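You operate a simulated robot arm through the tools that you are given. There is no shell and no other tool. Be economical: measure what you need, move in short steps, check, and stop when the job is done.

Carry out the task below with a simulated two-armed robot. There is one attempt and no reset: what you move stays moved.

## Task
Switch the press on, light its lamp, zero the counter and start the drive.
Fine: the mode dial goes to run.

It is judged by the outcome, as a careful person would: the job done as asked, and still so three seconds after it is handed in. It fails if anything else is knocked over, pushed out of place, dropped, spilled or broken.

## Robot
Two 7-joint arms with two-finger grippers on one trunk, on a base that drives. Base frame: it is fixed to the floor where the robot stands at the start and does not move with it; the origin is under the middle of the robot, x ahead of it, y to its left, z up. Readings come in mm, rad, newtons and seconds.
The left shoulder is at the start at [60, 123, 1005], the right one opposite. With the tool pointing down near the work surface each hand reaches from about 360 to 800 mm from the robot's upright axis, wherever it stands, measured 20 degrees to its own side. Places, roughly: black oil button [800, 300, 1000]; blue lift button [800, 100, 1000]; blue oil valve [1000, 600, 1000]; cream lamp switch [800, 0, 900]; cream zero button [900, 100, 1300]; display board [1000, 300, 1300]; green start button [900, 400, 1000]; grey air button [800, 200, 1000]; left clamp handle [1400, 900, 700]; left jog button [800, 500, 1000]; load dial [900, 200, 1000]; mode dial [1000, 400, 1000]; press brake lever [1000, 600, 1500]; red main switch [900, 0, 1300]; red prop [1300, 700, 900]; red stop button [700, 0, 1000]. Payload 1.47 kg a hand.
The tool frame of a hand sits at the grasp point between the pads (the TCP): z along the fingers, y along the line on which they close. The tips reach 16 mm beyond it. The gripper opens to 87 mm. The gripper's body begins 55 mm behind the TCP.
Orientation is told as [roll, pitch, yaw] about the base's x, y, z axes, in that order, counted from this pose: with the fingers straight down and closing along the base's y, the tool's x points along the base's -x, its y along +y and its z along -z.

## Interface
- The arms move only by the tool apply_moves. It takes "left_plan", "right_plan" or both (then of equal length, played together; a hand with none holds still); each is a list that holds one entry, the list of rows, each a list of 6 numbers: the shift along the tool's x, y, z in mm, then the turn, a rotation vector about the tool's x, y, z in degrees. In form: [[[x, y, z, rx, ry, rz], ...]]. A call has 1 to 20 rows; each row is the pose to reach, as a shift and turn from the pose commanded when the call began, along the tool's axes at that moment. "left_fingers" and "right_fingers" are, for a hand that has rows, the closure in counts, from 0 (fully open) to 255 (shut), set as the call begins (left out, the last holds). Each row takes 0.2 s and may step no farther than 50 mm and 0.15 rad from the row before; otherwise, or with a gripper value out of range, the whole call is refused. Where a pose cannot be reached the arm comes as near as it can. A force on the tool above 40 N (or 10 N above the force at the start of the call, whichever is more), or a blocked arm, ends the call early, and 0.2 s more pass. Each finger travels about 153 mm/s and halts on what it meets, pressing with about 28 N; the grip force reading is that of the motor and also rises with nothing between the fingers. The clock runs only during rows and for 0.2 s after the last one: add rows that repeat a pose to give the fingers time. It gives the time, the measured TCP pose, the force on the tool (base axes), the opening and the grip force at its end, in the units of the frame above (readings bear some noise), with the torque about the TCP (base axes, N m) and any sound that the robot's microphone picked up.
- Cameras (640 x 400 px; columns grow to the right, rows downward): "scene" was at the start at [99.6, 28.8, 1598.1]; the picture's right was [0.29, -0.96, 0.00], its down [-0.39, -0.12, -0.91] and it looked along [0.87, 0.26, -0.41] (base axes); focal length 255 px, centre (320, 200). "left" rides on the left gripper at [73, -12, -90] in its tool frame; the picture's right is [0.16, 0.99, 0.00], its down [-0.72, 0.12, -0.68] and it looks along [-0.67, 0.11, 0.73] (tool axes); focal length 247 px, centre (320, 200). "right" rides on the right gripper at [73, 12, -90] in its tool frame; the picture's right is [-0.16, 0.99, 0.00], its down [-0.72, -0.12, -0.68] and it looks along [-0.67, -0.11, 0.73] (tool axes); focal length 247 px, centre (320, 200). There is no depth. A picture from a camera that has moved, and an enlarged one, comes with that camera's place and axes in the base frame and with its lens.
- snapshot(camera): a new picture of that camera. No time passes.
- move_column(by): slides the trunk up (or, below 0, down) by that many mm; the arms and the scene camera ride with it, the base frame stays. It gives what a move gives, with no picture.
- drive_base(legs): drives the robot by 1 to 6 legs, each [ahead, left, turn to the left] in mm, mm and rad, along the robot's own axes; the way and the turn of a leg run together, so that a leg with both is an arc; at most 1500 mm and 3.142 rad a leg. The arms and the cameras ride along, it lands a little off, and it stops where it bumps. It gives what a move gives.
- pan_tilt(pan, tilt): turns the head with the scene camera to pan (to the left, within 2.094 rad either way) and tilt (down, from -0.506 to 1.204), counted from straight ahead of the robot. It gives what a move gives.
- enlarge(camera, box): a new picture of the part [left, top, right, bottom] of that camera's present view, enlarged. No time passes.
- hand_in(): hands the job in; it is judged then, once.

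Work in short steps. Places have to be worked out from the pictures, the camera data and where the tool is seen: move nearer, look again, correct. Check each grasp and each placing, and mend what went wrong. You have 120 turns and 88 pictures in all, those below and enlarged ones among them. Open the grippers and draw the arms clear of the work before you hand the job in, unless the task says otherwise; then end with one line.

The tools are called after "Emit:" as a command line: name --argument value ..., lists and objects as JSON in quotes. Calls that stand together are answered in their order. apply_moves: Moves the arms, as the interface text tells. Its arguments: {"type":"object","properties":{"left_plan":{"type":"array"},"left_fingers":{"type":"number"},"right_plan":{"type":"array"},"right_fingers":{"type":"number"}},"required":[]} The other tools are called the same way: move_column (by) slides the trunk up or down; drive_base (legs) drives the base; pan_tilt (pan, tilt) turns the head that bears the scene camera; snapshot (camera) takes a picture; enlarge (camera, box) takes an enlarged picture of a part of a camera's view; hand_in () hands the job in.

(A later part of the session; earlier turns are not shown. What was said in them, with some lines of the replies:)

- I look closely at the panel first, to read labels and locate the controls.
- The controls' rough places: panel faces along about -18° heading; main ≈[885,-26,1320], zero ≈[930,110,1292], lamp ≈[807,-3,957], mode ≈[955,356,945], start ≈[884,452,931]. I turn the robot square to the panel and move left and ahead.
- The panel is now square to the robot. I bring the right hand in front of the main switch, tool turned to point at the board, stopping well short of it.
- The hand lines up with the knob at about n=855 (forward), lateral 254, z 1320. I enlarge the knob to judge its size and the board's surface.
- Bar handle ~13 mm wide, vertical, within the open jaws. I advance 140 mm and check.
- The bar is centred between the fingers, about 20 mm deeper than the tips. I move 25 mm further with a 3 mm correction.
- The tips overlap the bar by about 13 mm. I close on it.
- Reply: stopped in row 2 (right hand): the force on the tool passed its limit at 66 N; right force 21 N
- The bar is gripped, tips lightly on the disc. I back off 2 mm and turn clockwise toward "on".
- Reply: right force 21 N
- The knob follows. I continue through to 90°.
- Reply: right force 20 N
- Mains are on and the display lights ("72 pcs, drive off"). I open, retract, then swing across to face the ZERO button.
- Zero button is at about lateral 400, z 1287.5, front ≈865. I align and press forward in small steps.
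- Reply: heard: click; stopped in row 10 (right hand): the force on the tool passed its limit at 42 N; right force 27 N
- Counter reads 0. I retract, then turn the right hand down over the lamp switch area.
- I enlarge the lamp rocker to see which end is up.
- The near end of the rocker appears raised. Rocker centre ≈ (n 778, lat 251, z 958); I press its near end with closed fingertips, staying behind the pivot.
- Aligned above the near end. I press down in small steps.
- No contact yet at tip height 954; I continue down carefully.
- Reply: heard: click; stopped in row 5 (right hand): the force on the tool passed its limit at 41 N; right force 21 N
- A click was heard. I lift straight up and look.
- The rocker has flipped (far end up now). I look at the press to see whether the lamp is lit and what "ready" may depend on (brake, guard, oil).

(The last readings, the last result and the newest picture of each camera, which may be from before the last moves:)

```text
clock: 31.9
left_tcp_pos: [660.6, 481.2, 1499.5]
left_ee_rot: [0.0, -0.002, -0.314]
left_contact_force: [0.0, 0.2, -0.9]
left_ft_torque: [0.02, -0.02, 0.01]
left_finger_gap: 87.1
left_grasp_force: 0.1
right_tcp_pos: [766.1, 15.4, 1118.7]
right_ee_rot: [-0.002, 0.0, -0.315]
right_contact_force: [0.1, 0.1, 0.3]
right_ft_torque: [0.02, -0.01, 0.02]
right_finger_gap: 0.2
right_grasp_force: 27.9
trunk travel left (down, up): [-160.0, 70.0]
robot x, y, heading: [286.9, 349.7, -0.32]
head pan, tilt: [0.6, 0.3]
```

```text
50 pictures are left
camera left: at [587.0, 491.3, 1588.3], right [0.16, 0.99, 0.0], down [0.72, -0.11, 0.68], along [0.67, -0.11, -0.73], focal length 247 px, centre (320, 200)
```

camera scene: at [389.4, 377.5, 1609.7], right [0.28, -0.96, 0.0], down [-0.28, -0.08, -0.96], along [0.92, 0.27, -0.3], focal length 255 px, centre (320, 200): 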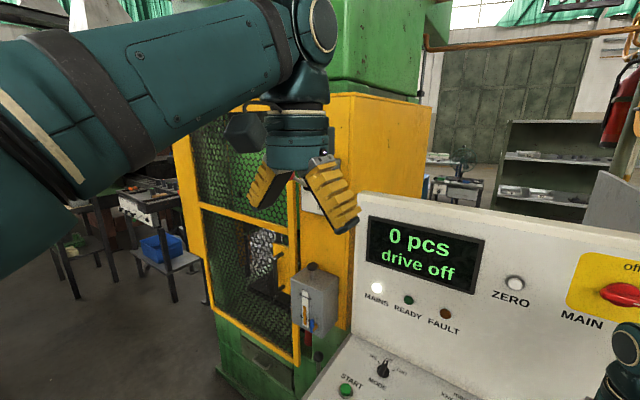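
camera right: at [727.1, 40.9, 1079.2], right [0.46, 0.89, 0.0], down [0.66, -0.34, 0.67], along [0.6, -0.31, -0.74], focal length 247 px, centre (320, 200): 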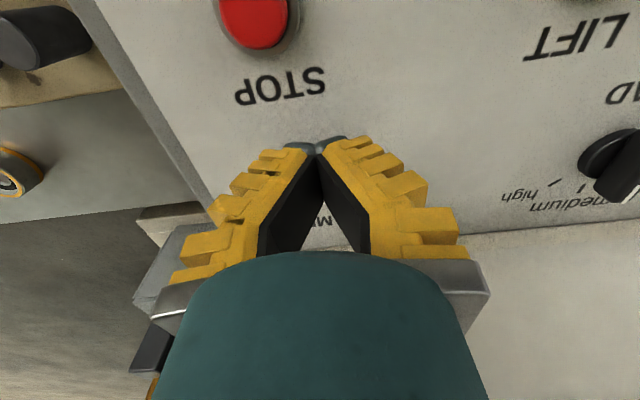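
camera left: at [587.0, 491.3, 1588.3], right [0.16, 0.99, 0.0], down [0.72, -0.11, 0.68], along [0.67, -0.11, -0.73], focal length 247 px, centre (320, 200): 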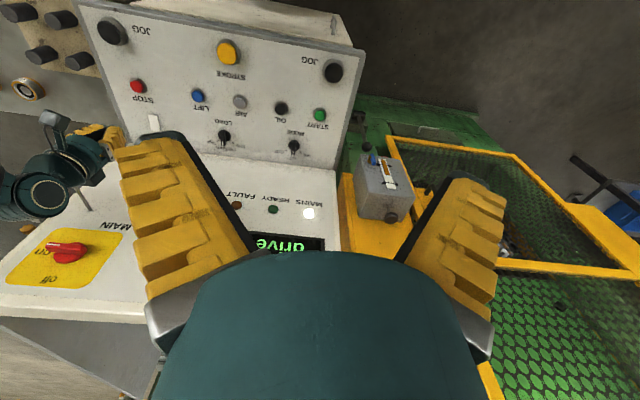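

Now I bring the left hand down above the mode dial, stopping about 150 mm above it.

Emit:
apply_moves --left_plan '[[[-20, -3, 34, 0, 0, 0], [-42, -6, 68, 0, 0, 0], [-64, -9, 104, 0, 0, 0], [-88, -11, 138, 0, 0, 0], [-110, -14, 174, 0, 0, 0], [-134, -17, 208, 0, 0, 0], [-156, -20, 243, 0, 0, 0], [-180, -22, 277, 0, 0, 0], [-204, -25, 312, 0, 0, 0], [-226, -28, 346, 0, 0, 0], [-250, -30, 379, 0, 0, 0], [-250, -30, 379, 0, 0, 0]]]' --left_fingers 0

Emit:
snapshot --camera "left"

Emit:
snapshot --camera "scene"

```text
clock: 34.5
left_tcp_pos: [889.2, 376.1, 1123.6]
left_ee_rot: [0.0, -0.004, -0.316]
left_contact_force: [-0.2, -0.6, -0.1]
left_ft_torque: [0.0, 0.0, 0.0]
left_finger_gap: 87.1
left_grasp_force: 0.2
right_tcp_pos: [767.2, 14.3, 1118.8]
right_ee_rot: [0.0, -0.001, -0.315]
right_contact_force: [0.7, 1.5, -0.4]
right_ft_torque: [-0.02, -0.01, 0.03]
right_finger_gap: 0.0
right_grasp_force: 28.4
trunk travel left (down, up): [-160.0, 70.0]
robot x, y, heading: [285.6, 352.7, -0.321]
head pan, tilt: [0.6, 0.3]
```

```text
49 pictures are left
camera left: at [814.7, 386.3, 1212.7], right [0.16, 0.99, 0.0], down [0.72, -0.11, 0.68], along [0.67, -0.11, -0.73], focal length 247 px, centre (320, 200)
```

left: 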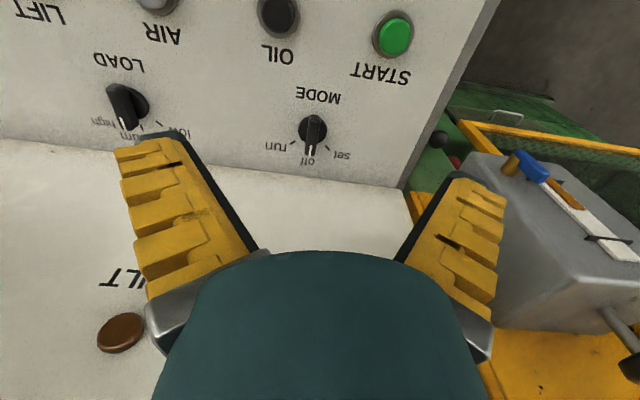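

```text
48 pictures are left
camera scene: at [388.2, 378.0, 1609.8], right [0.28, -0.96, 0.0], down [-0.28, -0.08, -0.96], along [0.92, 0.27, -0.3], focal length 255 px, centre (320, 200)
```

scene: 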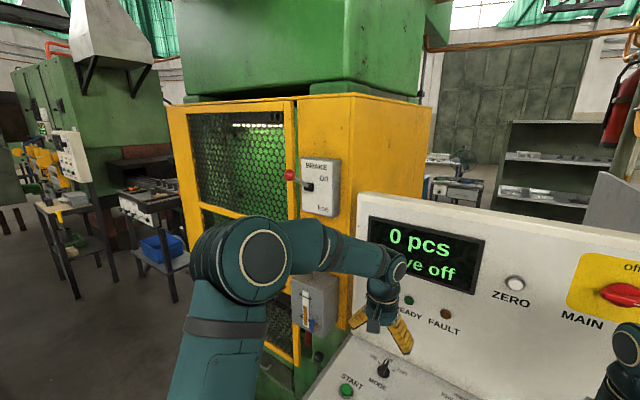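

The strip lamp inside the press guard is visible and lit. I zoom on the brake and the lamp, and on the mode dial.

Emit:
enlarge --camera "scene" --box '[220, 100, 360, 230]'

Emit:
enlarge --camera "left" --box '[250, 70, 410, 180]'

```text
3.08 times, centred on (290, 165) of scene
camera zoom: at [388.2, 378.0, 1609.8], right [0.28, -0.96, 0.0], down [-0.28, -0.08, -0.96], along [0.92, 0.27, -0.3], focal length 785 px, centre (412, 308)
```

zoom: 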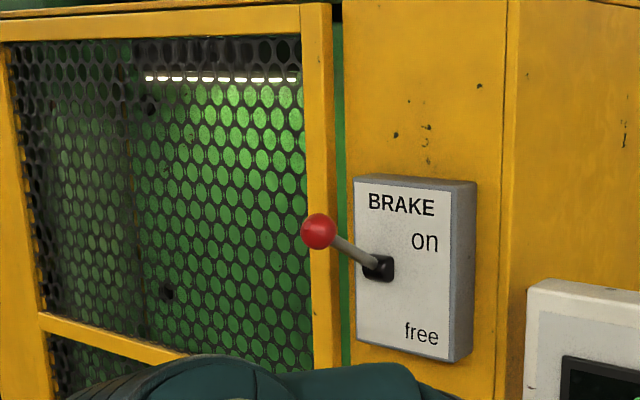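

```text
3.64 times, centred on (330, 125) of left
camera zoom: at [814.7, 386.3, 1212.7], right [0.16, 0.99, 0.0], down [0.72, -0.11, 0.68], along [0.67, -0.11, -0.73], focal length 898 px, centre (284, 473)
```

zoom: 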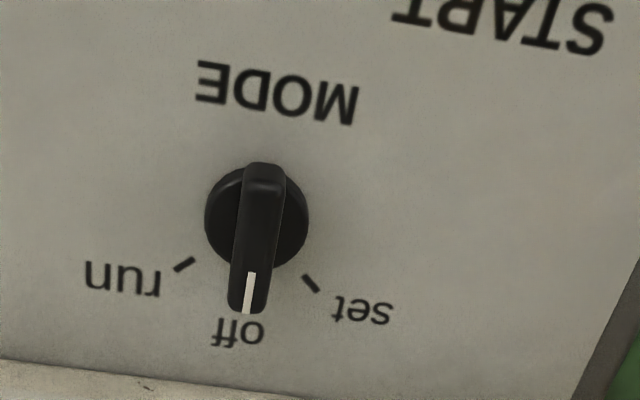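

The lamp is lit; the brake reads "on" (not part of the request). Mode dial centre ≈ n 787, lat 632. I descend over it with open jaws.

Emit:
apply_moves --left_plan '[[[-20, 0, 35, 0, 0, 0], [-40, 0, 70, 0, 0, 0], [-57, 0, 100, 0, 0, 0], [-57, 0, 120, 0, 0, 0], [-57, 0, 128, 0, 0, 0], [-57, 0, 128, 0, 0, 0]]]'

Emit:
snapshot --camera "left"

Emit:
pan_tilt --pan 0.2 --tilt 0.6

Emit:
snapshot --camera "scene"

```text
clock: 36.0
left_tcp_pos: [944.0, 356.4, 993.2]
left_ee_rot: [0.002, -0.002, -0.315]
left_contact_force: [-0.8, 0.0, -0.1]
left_ft_torque: [0.02, -0.03, -0.02]
left_finger_gap: 86.7
left_grasp_force: 0.1
right_tcp_pos: [767.1, 14.4, 1118.4]
right_ee_rot: [-0.002, 0.001, -0.315]
right_contact_force: [-0.7, -0.8, 0.2]
right_ft_torque: [0.01, -0.03, 0.01]
right_finger_gap: 0.0
right_grasp_force: 28.5
trunk travel left (down, up): [-160.0, 70.0]
robot x, y, heading: [293.7, 352.6, -0.315]
head pan, tilt: [0.6, 0.3]
```

```text
45 pictures are left
camera left: at [870.5, 367.9, 1082.0], right [0.16, 0.99, 0.0], down [0.72, -0.11, 0.68], along [0.67, -0.11, -0.73], focal length 247 px, centre (320, 200)
```

left: 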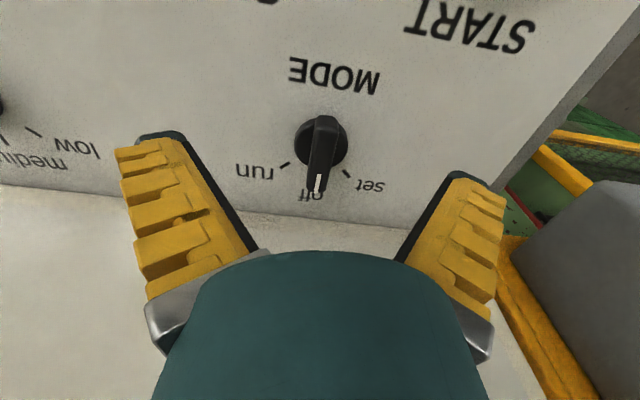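

```text
clock: 36.8
left_tcp_pos: [942.8, 357.6, 992.6]
left_ee_rot: [0.0, -0.003, -0.315]
left_contact_force: [0.2, -0.1, -0.7]
left_ft_torque: [0.0, 0.02, 0.01]
left_finger_gap: 87.3
left_grasp_force: 0.0
right_tcp_pos: [767.9, 15.2, 1117.8]
right_ee_rot: [0.0, 0.0, -0.314]
right_contact_force: [0.9, -0.3, 0.0]
right_ft_torque: [-0.02, 0.0, -0.01]
right_finger_gap: 0.0
right_grasp_force: 28.3
trunk travel left (down, up): [-160.0, 70.0]
robot x, y, heading: [288.1, 355.0, -0.317]
head pan, tilt: [0.201, 0.6]
```

```text
44 pictures are left
camera scene: at [387.5, 341.3, 1582.3], right [-0.11, -0.99, 0.0], down [-0.56, 0.06, -0.83], along [0.82, -0.09, -0.56], focal length 255 px, centre (320, 200)
```

scene: 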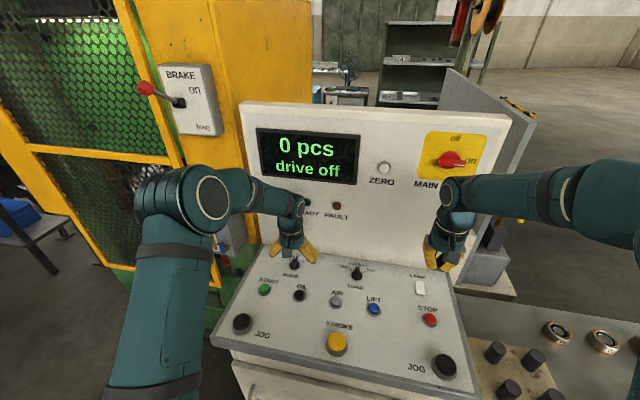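

Centred on the knob. I descend 22 mm so the pads straddle the bar, then close.

Emit:
apply_moves --left_plan '[[[-1, 0, 8, 0, 0, 0], [-2, 0, 15, 0, 0, 0], [-2, 0, 20, 0, 0, 0], [-2, 0, 22, 0, 0, 0]]]'

Emit:
apply_moves --left_plan '[[[0, 0, 0, 0, 0, 0], [0, 0, 0, 0, 0, 0], [0, 0, 0, 0, 0, 0]]]' --left_fingers 255

Emit:
snapshot --camera "left"

```text
clock: 37.8
left_tcp_pos: [946.0, 356.7, 971.0]
left_ee_rot: [-0.001, -0.003, -0.316]
left_contact_force: [0.4, -0.9, -1.0]
left_ft_torque: [0.0, -0.02, -0.01]
left_finger_gap: 87.3
left_grasp_force: 0.0
right_tcp_pos: [767.3, 15.3, 1118.7]
right_ee_rot: [0.0, 0.0, -0.314]
right_contact_force: [0.2, 0.1, -0.6]
right_ft_torque: [0.0, 0.01, -0.02]
right_finger_gap: 0.0
right_grasp_force: 28.2
trunk travel left (down, up): [-160.0, 70.0]
robot x, y, heading: [286.4, 352.6, -0.307]
head pan, tilt: [0.201, 0.6]
```

```text
clock: 38.6
left_tcp_pos: [946.4, 358.2, 970.9]
left_ee_rot: [0.001, -0.004, -0.315]
left_contact_force: [4.0, 9.7, 8.5]
left_ft_torque: [0.22, 0.39, 0.03]
left_finger_gap: 6.5
left_grasp_force: 30.0
right_tcp_pos: [768.4, 16.1, 1118.5]
right_ee_rot: [-0.001, 0.001, -0.314]
right_contact_force: [-0.2, 0.0, 0.7]
right_ft_torque: [-0.04, 0.01, -0.02]
right_finger_gap: 0.1
right_grasp_force: 27.7
trunk travel left (down, up): [-160.0, 70.0]
robot x, y, heading: [287.9, 353.4, -0.314]
head pan, tilt: [0.201, 0.6]
```

```text
43 pictures are left
camera left: at [872.6, 368.5, 1060.9], right [0.15, 0.99, 0.0], down [0.72, -0.11, 0.68], along [0.67, -0.11, -0.73], focal length 247 px, centre (320, 200)
```

left: 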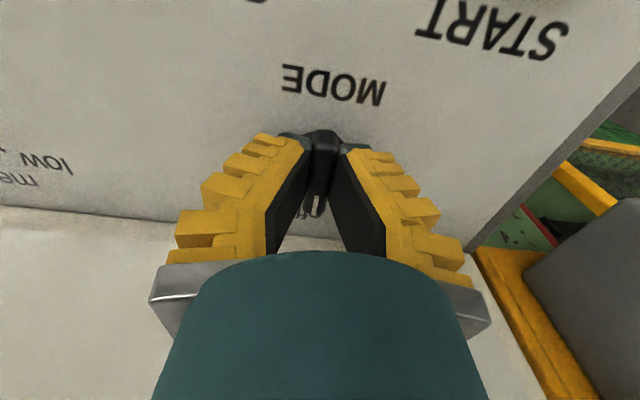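

Gripped. The "run" mark is about 43–45° clockwise; I turn the dial 45°.

Emit:
apply_moves --left_plan '[[[0, 0, 0, 0, 0, 7.5], [0, 0, 0, 0, 0, 15], [0, 0, 0, 0, 0, 22.5], [0, 0, 0, 0, 0, 30], [0, 0, 0, 0, 0, 37.5], [0, 0, 0, 0, 0, 45], [0, 0, 0, 0, 0, 45]]]'

Emit:
snapshot --camera "left"

```text
clock: 40.2
left_tcp_pos: [948.4, 360.9, 972.1]
left_ee_rot: [0.004, -0.001, -1.098]
left_contact_force: [21.1, 26.8, 13.6]
left_ft_torque: [0.2, -0.22, 0.19]
left_finger_gap: 8.3
left_grasp_force: 30.1
right_tcp_pos: [769.5, 18.0, 1118.4]
right_ee_rot: [-0.003, -0.001, -0.314]
right_contact_force: [-0.2, -0.2, -0.4]
right_ft_torque: [0.02, 0.0, 0.0]
right_finger_gap: 0.0
right_grasp_force: 28.0
trunk travel left (down, up): [-160.0, 70.0]
robot x, y, heading: [288.1, 354.7, -0.318]
head pan, tilt: [0.201, 0.6]
```

```text
42 pictures are left
camera left: at [904.2, 419.0, 1060.0], right [0.81, 0.59, 0.0], down [0.43, -0.59, 0.68], along [0.4, -0.55, -0.73], focal length 247 px, centre (320, 200)
```

left: 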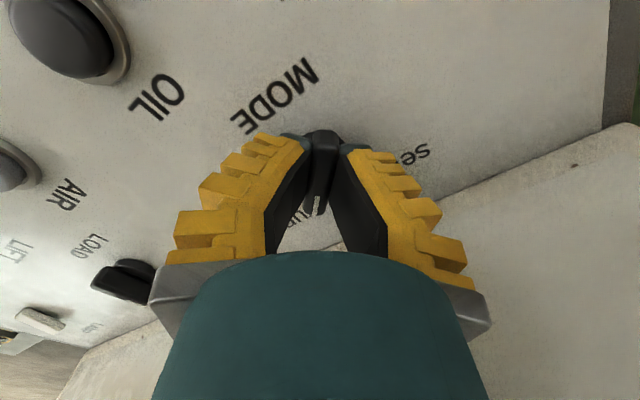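

The bar now points at "run". I open and lift straight up to check.

Emit:
apply_moves --left_plan '[[[0, 0, 0, 0, 0, 0], [0, 0, 0, 0, 0, 0], [0, 0, -20, 0, 0, 0], [0, 0, -60, 0, 0, 0], [0, 0, -100, 0, 0, 0], [0, 0, -120, 0, 0, 0]]]' --left_fingers 0

Emit:
snapshot --camera "left"

Emit:
snapshot --camera "scene"

```text
clock: 41.6
left_tcp_pos: [945.2, 357.6, 1088.9]
left_ee_rot: [0.0, -0.001, -1.102]
left_contact_force: [-0.1, 0.3, 0.2]
left_ft_torque: [-0.01, 0.01, 0.02]
left_finger_gap: 87.0
left_grasp_force: 0.1
right_tcp_pos: [766.3, 15.0, 1117.6]
right_ee_rot: [0.0, 0.002, -0.313]
right_contact_force: [-1.1, 0.3, -0.5]
right_ft_torque: [0.02, 0.01, -0.01]
right_finger_gap: 0.0
right_grasp_force: 28.5
trunk travel left (down, up): [-160.0, 70.0]
robot x, y, heading: [286.0, 349.1, -0.314]
head pan, tilt: [0.201, 0.6]
```

```text
41 pictures are left
camera left: at [901.2, 415.5, 1178.6], right [0.81, 0.59, 0.0], down [0.43, -0.59, 0.68], along [0.4, -0.55, -0.73], focal length 247 px, centre (320, 200)
```

left: 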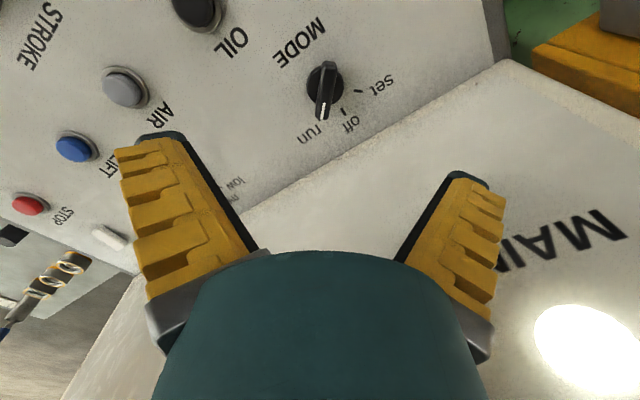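

```text
40 pictures are left
camera scene: at [387.3, 341.3, 1582.2], right [-0.11, -0.99, 0.0], down [-0.56, 0.06, -0.83], along [0.82, -0.09, -0.56], focal length 255 px, centre (320, 200)
```

scene: 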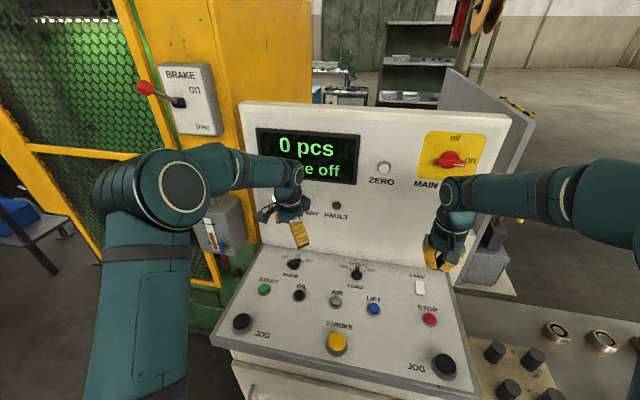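

Mode dial points at "run". Next I move the left hand back over the START button with fingers closed.

Emit:
apply_moves --left_plan '[[[23, -9, 0, 0, 0, -7.5], [47, -18, 0, 0, 0, -15], [71, -27, 0, 0, 0, -22.5], [95, -36, 0, 0, 0, -30], [119, -45, 15, 0, 0, -37.5], [142, -53, 30, 0, 0, -45], [142, -53, 30, 0, 0, -45]]]' --left_fingers 255

Emit:
snapshot --camera "left"

Emit:
snapshot --camera "scene"

```text
clock: 43.2
left_tcp_pos: [834.7, 459.8, 1059.6]
left_ee_rot: [0.001, -0.002, -0.313]
left_contact_force: [-0.2, -0.2, -0.7]
left_ft_torque: [0.0, -0.03, 0.02]
left_finger_gap: 0.0
left_grasp_force: 28.2
right_tcp_pos: [768.0, 15.9, 1118.0]
right_ee_rot: [0.001, 0.0, -0.315]
right_contact_force: [0.6, 0.2, -0.8]
right_ft_torque: [0.01, -0.02, 0.01]
right_finger_gap: 0.3
right_grasp_force: 28.2
trunk travel left (down, up): [-160.0, 70.0]
robot x, y, heading: [288.8, 351.7, -0.319]
head pan, tilt: [0.201, 0.6]
```

```text
39 pictures are left
camera left: at [761.8, 469.7, 1148.6], right [0.15, 0.99, 0.0], down [0.72, -0.11, 0.68], along [0.67, -0.11, -0.73], focal length 247 px, centre (320, 200)
```

left: 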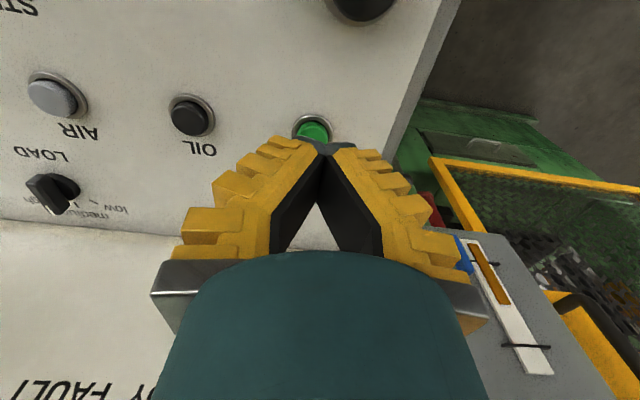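

```text
38 pictures are left
camera scene: at [387.8, 340.9, 1582.2], right [-0.11, -0.99, 0.0], down [-0.56, 0.07, -0.82], along [0.82, -0.09, -0.57], focal length 255 px, centre (320, 200)
```

scene: 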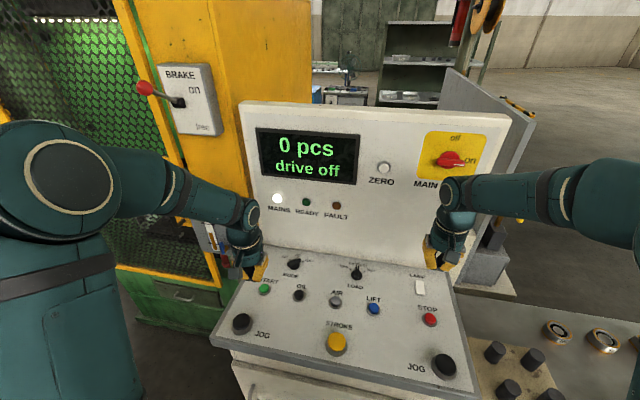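

Ready is unlit, so before pressing START I check for interlocks: the oil box and the board's lamps.

Emit:
enlarge --camera "left" --box '[400, 170, 640, 400]'

Emit:
enlarge --camera "scene" --box '[130, 50, 370, 260]'

```text
1.74 times, centred on (520, 285) of left
camera zoom: at [761.8, 469.7, 1148.6], right [0.15, 0.99, 0.0], down [0.72, -0.11, 0.68], along [0.67, -0.11, -0.73], focal length 430 px, centre (-28, 52)
```

zoom: 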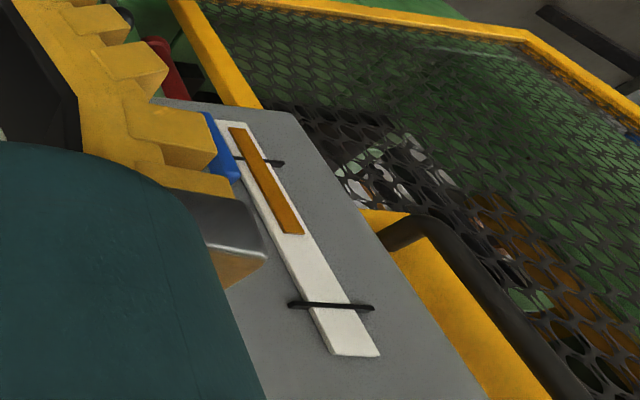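

```text
1.90 times, centred on (250, 155) of scene
camera zoom: at [387.8, 340.9, 1582.2], right [-0.11, -0.99, 0.0], down [-0.56, 0.07, -0.82], along [0.82, -0.09, -0.57], focal length 486 px, centre (453, 286)
```

zoom: 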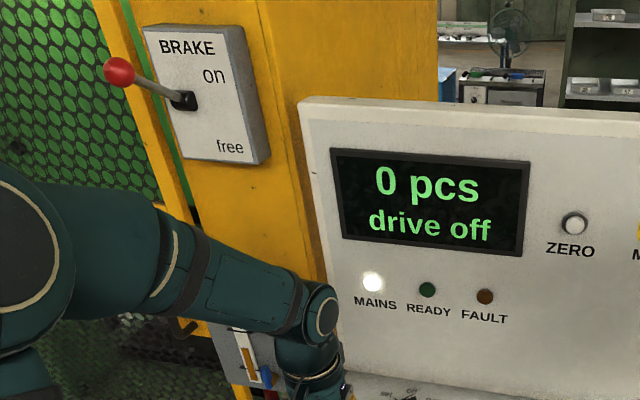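

Oil level sits between its marks and nothing shows a fault, so I press START in small steps.

Emit:
apply_moves --left_plan '[[[-16, -2, 25, 0, 0, 0], [-32, -3, 55, 0, 0, 0], [-32, -3, 75, 0, 0, 0], [-32, -3, 83, 0, 0, 0], [-32, -3, 88, 0, 0, 0], [-32, -3, 92, 0, 0, 0], [-32, -3, 96, 0, 0, 0], [-32, -3, 100, 0, 0, 0], [-32, -3, 104, 0, 0, 0], [-32, -3, 107, 0, 0, 0], [-32, -3, 110, 0, 0, 0], [-32, -3, 113, 0, 0, 0], [-32, -3, 116, 0, 0, 0]]]'

Emit:
snapshot --camera "scene"

Emit:
snapshot --camera "left"

```text
clock: 45.3
left_tcp_pos: [864.1, 443.7, 960.8]
left_ee_rot: [0.0, -0.011, -0.316]
left_contact_force: [-7.8, 3.4, 26.1]
left_ft_torque: [0.1, 0.03, -0.07]
left_finger_gap: 6.2
left_grasp_force: 28.5
right_tcp_pos: [765.5, 15.8, 1119.2]
right_ee_rot: [0.0, -0.002, -0.315]
right_contact_force: [0.5, 0.7, 0.1]
right_ft_torque: [-0.03, -0.01, -0.01]
right_finger_gap: 0.0
right_grasp_force: 27.8
trunk travel left (down, up): [-160.0, 70.0]
robot x, y, heading: [287.8, 352.9, -0.319]
head pan, tilt: [0.201, 0.6]
heard: click
stopped in row 10 (left hand): the force on the tool passed its limit at 44 N (the readings are from after the stop); the commanded pose is now the measured one
```

```text
35 pictures are left
camera scene: at [384.3, 341.4, 1582.5], right [-0.11, -0.99, 0.0], down [-0.56, 0.06, -0.83], along [0.82, -0.09, -0.56], focal length 255 px, centre (320, 200)
```

scene: 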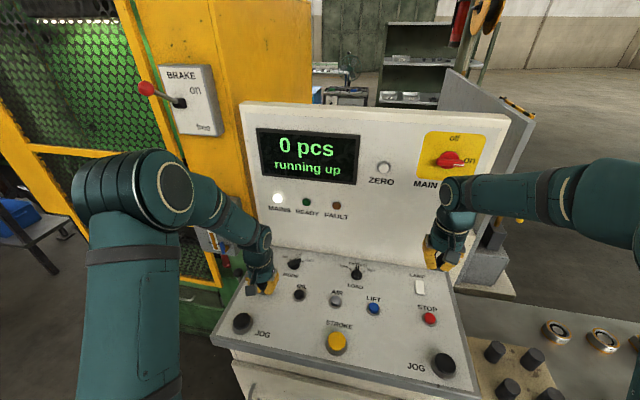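

```text
34 pictures are left
camera left: at [789.9, 455.9, 1049.8], right [0.16, 0.99, 0.0], down [0.72, -0.11, 0.69], along [0.68, -0.11, -0.72], focal length 247 px, centre (320, 200)
```

left: 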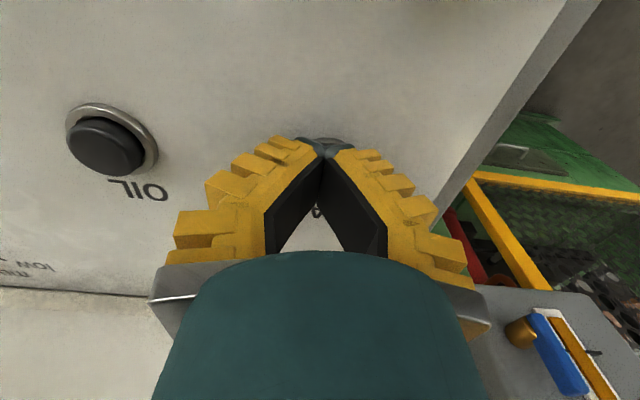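

The drive is "running up". I lift the left hand and let time pass, then check the display.

Emit:
apply_moves --left_plan '[[[0, 0, -20, 0, 0, 0], [10, 0, -60, 0, 0, 0], [30, 0, -100, 0, 0, 0], [50, 0, -140, 0, 0, 0], [70, 0, -170, 0, 0, 0], [70, 0, -170, 0, 0, 0], [70, 0, -170, 0, 0, 0], [70, 0, -170, 0, 0, 0], [70, 0, -170, 0, 0, 0], [70, 0, -170, 0, 0, 0]]]' --left_fingers 0

Emit:
snapshot --camera "scene"

```text
clock: 47.5
left_tcp_pos: [798.9, 469.3, 1129.9]
left_ee_rot: [0.002, -0.008, -0.317]
left_contact_force: [0.9, 0.8, 0.4]
left_ft_torque: [0.01, -0.02, 0.0]
left_finger_gap: 87.0
left_grasp_force: 0.0
right_tcp_pos: [768.0, 14.5, 1118.5]
right_ee_rot: [0.0, 0.0, -0.314]
right_contact_force: [1.0, 0.7, 0.0]
right_ft_torque: [-0.01, -0.03, 0.0]
right_finger_gap: 0.0
right_grasp_force: 27.9
trunk travel left (down, up): [-160.0, 70.0]
robot x, y, heading: [291.8, 353.1, -0.312]
head pan, tilt: [0.201, 0.6]
```

```text
33 pictures are left
camera scene: at [387.5, 341.3, 1582.2], right [-0.11, -0.99, 0.0], down [-0.56, 0.06, -0.83], along [0.82, -0.09, -0.56], focal length 255 px, centre (320, 200)
```

scene: 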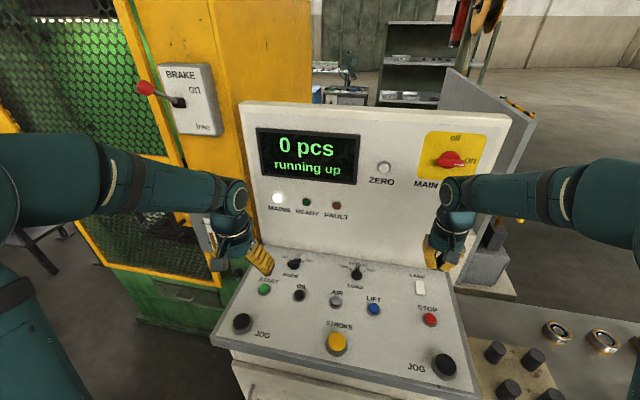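

Still running up with no fault. I draw both arms back clear and open the right gripper meanwhile.

Emit:
apply_moves --left_plan '[[[20, 0, -30, 0, 0, 0], [40, 0, -60, 0, 0, 0], [60, 0, -90, 0, 0, 0], [80, 0, -120, 0, 0, 0], [100, 0, -150, 0, 0, 0], [120, 0, -180, 0, 0, 0], [120, 0, -180, 0, 0, 0], [120, 0, -180, 0, 0, 0], [120, 0, -180, 0, 0, 0], [120, 0, -180, 0, 0, 0], [120, 0, -180, 0, 0, 0], [120, 0, -180, 0, 0, 0]]]' --right_plan '[[[30, 0, -20, 0, 0, 0], [60, 0, -50, 0, 0, 0], [90, 0, -80, 0, 0, 0], [120, 0, -110, 0, 0, 0], [150, 0, -140, 0, 0, 0], [180, 0, -170, 0, 0, 0], [180, 0, -170, 0, 0, 0], [180, 0, -170, 0, 0, 0], [180, 0, -170, 0, 0, 0], [180, 0, -170, 0, 0, 0], [180, 0, -170, 0, 0, 0], [180, 0, -170, 0, 0, 0]]]' --left_fingers 0 --right_fingers 0

Emit:
snapshot --camera "scene"

```text
clock: 50.1
left_tcp_pos: [681.7, 505.3, 1305.7]
left_ee_rot: [0.0, -0.009, -0.315]
left_contact_force: [-0.1, 0.3, -0.1]
left_ft_torque: [-0.03, -0.01, -0.01]
left_finger_gap: 87.2
left_grasp_force: 0.0
right_tcp_pos: [596.8, 70.0, 1287.6]
right_ee_rot: [0.001, 0.0, -0.314]
right_contact_force: [0.5, 0.3, -0.6]
right_ft_torque: [0.0, -0.03, 0.02]
right_finger_gap: 87.2
right_grasp_force: 0.2
trunk travel left (down, up): [-160.0, 70.0]
robot x, y, heading: [287.8, 350.9, -0.317]
head pan, tilt: [0.201, 0.6]
```

```text
32 pictures are left
camera scene: at [387.4, 341.3, 1582.2], right [-0.11, -0.99, 0.0], down [-0.56, 0.06, -0.83], along [0.82, -0.09, -0.56], focal length 255 px, centre (320, 200)
```

scene: 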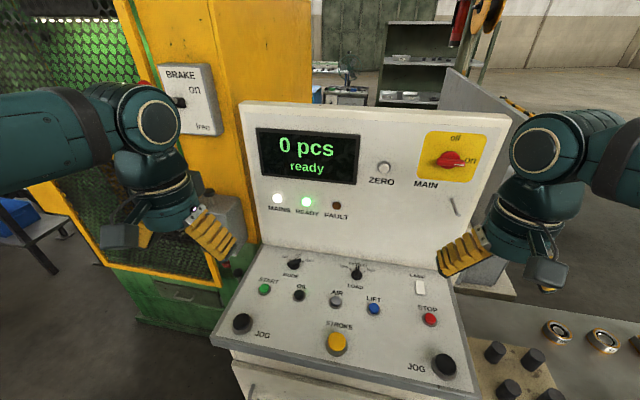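

Display "ready", READY lit, no fault. A last close look at the dial and the brake area.

Emit:
enlarge --camera "scene" --box '[240, 240, 460, 350]'

Emit:
enlarge --camera "scene" --box '[60, 40, 280, 280]'

```text
2.91 times, centred on (350, 295) of scene
camera zoom: at [387.4, 341.3, 1582.2], right [-0.11, -0.99, 0.0], down [-0.56, 0.06, -0.83], along [0.82, -0.09, -0.56], focal length 742 px, centre (233, -76)
```

zoom: 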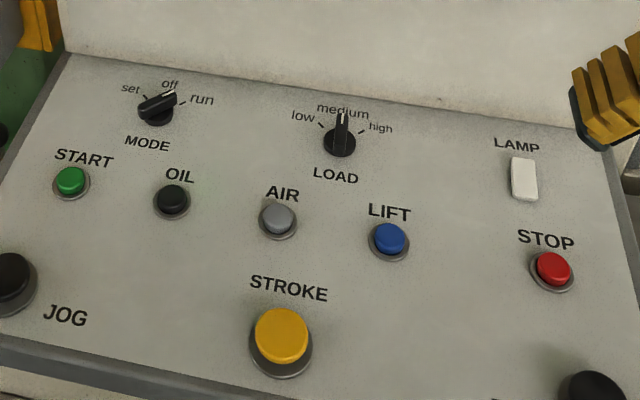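

```text
1.67 times, centred on (170, 160) of scene
camera zoom: at [387.4, 341.3, 1582.2], right [-0.11, -0.99, 0.0], down [-0.56, 0.06, -0.83], along [0.82, -0.09, -0.56], focal length 425 px, centre (570, 267)
```

zoom: 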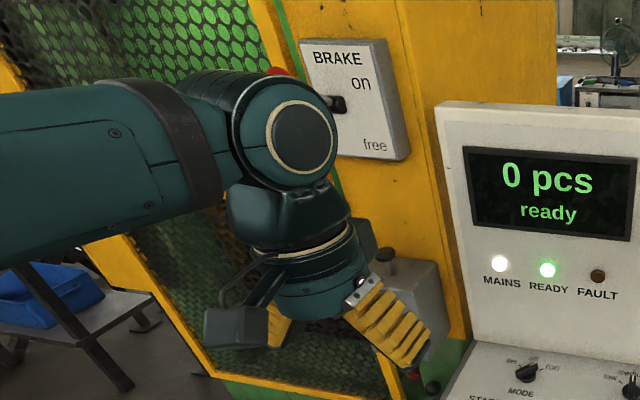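

Everything matches the request: main on, lamp lit, counter 0, mode on run, drive ready, both arms clear. I hand in.

Emit:
hand_in

```text
The job is handed in.
```

The press is switched on with its lamp lit, the counter reads 0, the mode dial is on run, and the drive has started and shows "ready" with no fault; the brake lever reads "on" and I left it as I found it.
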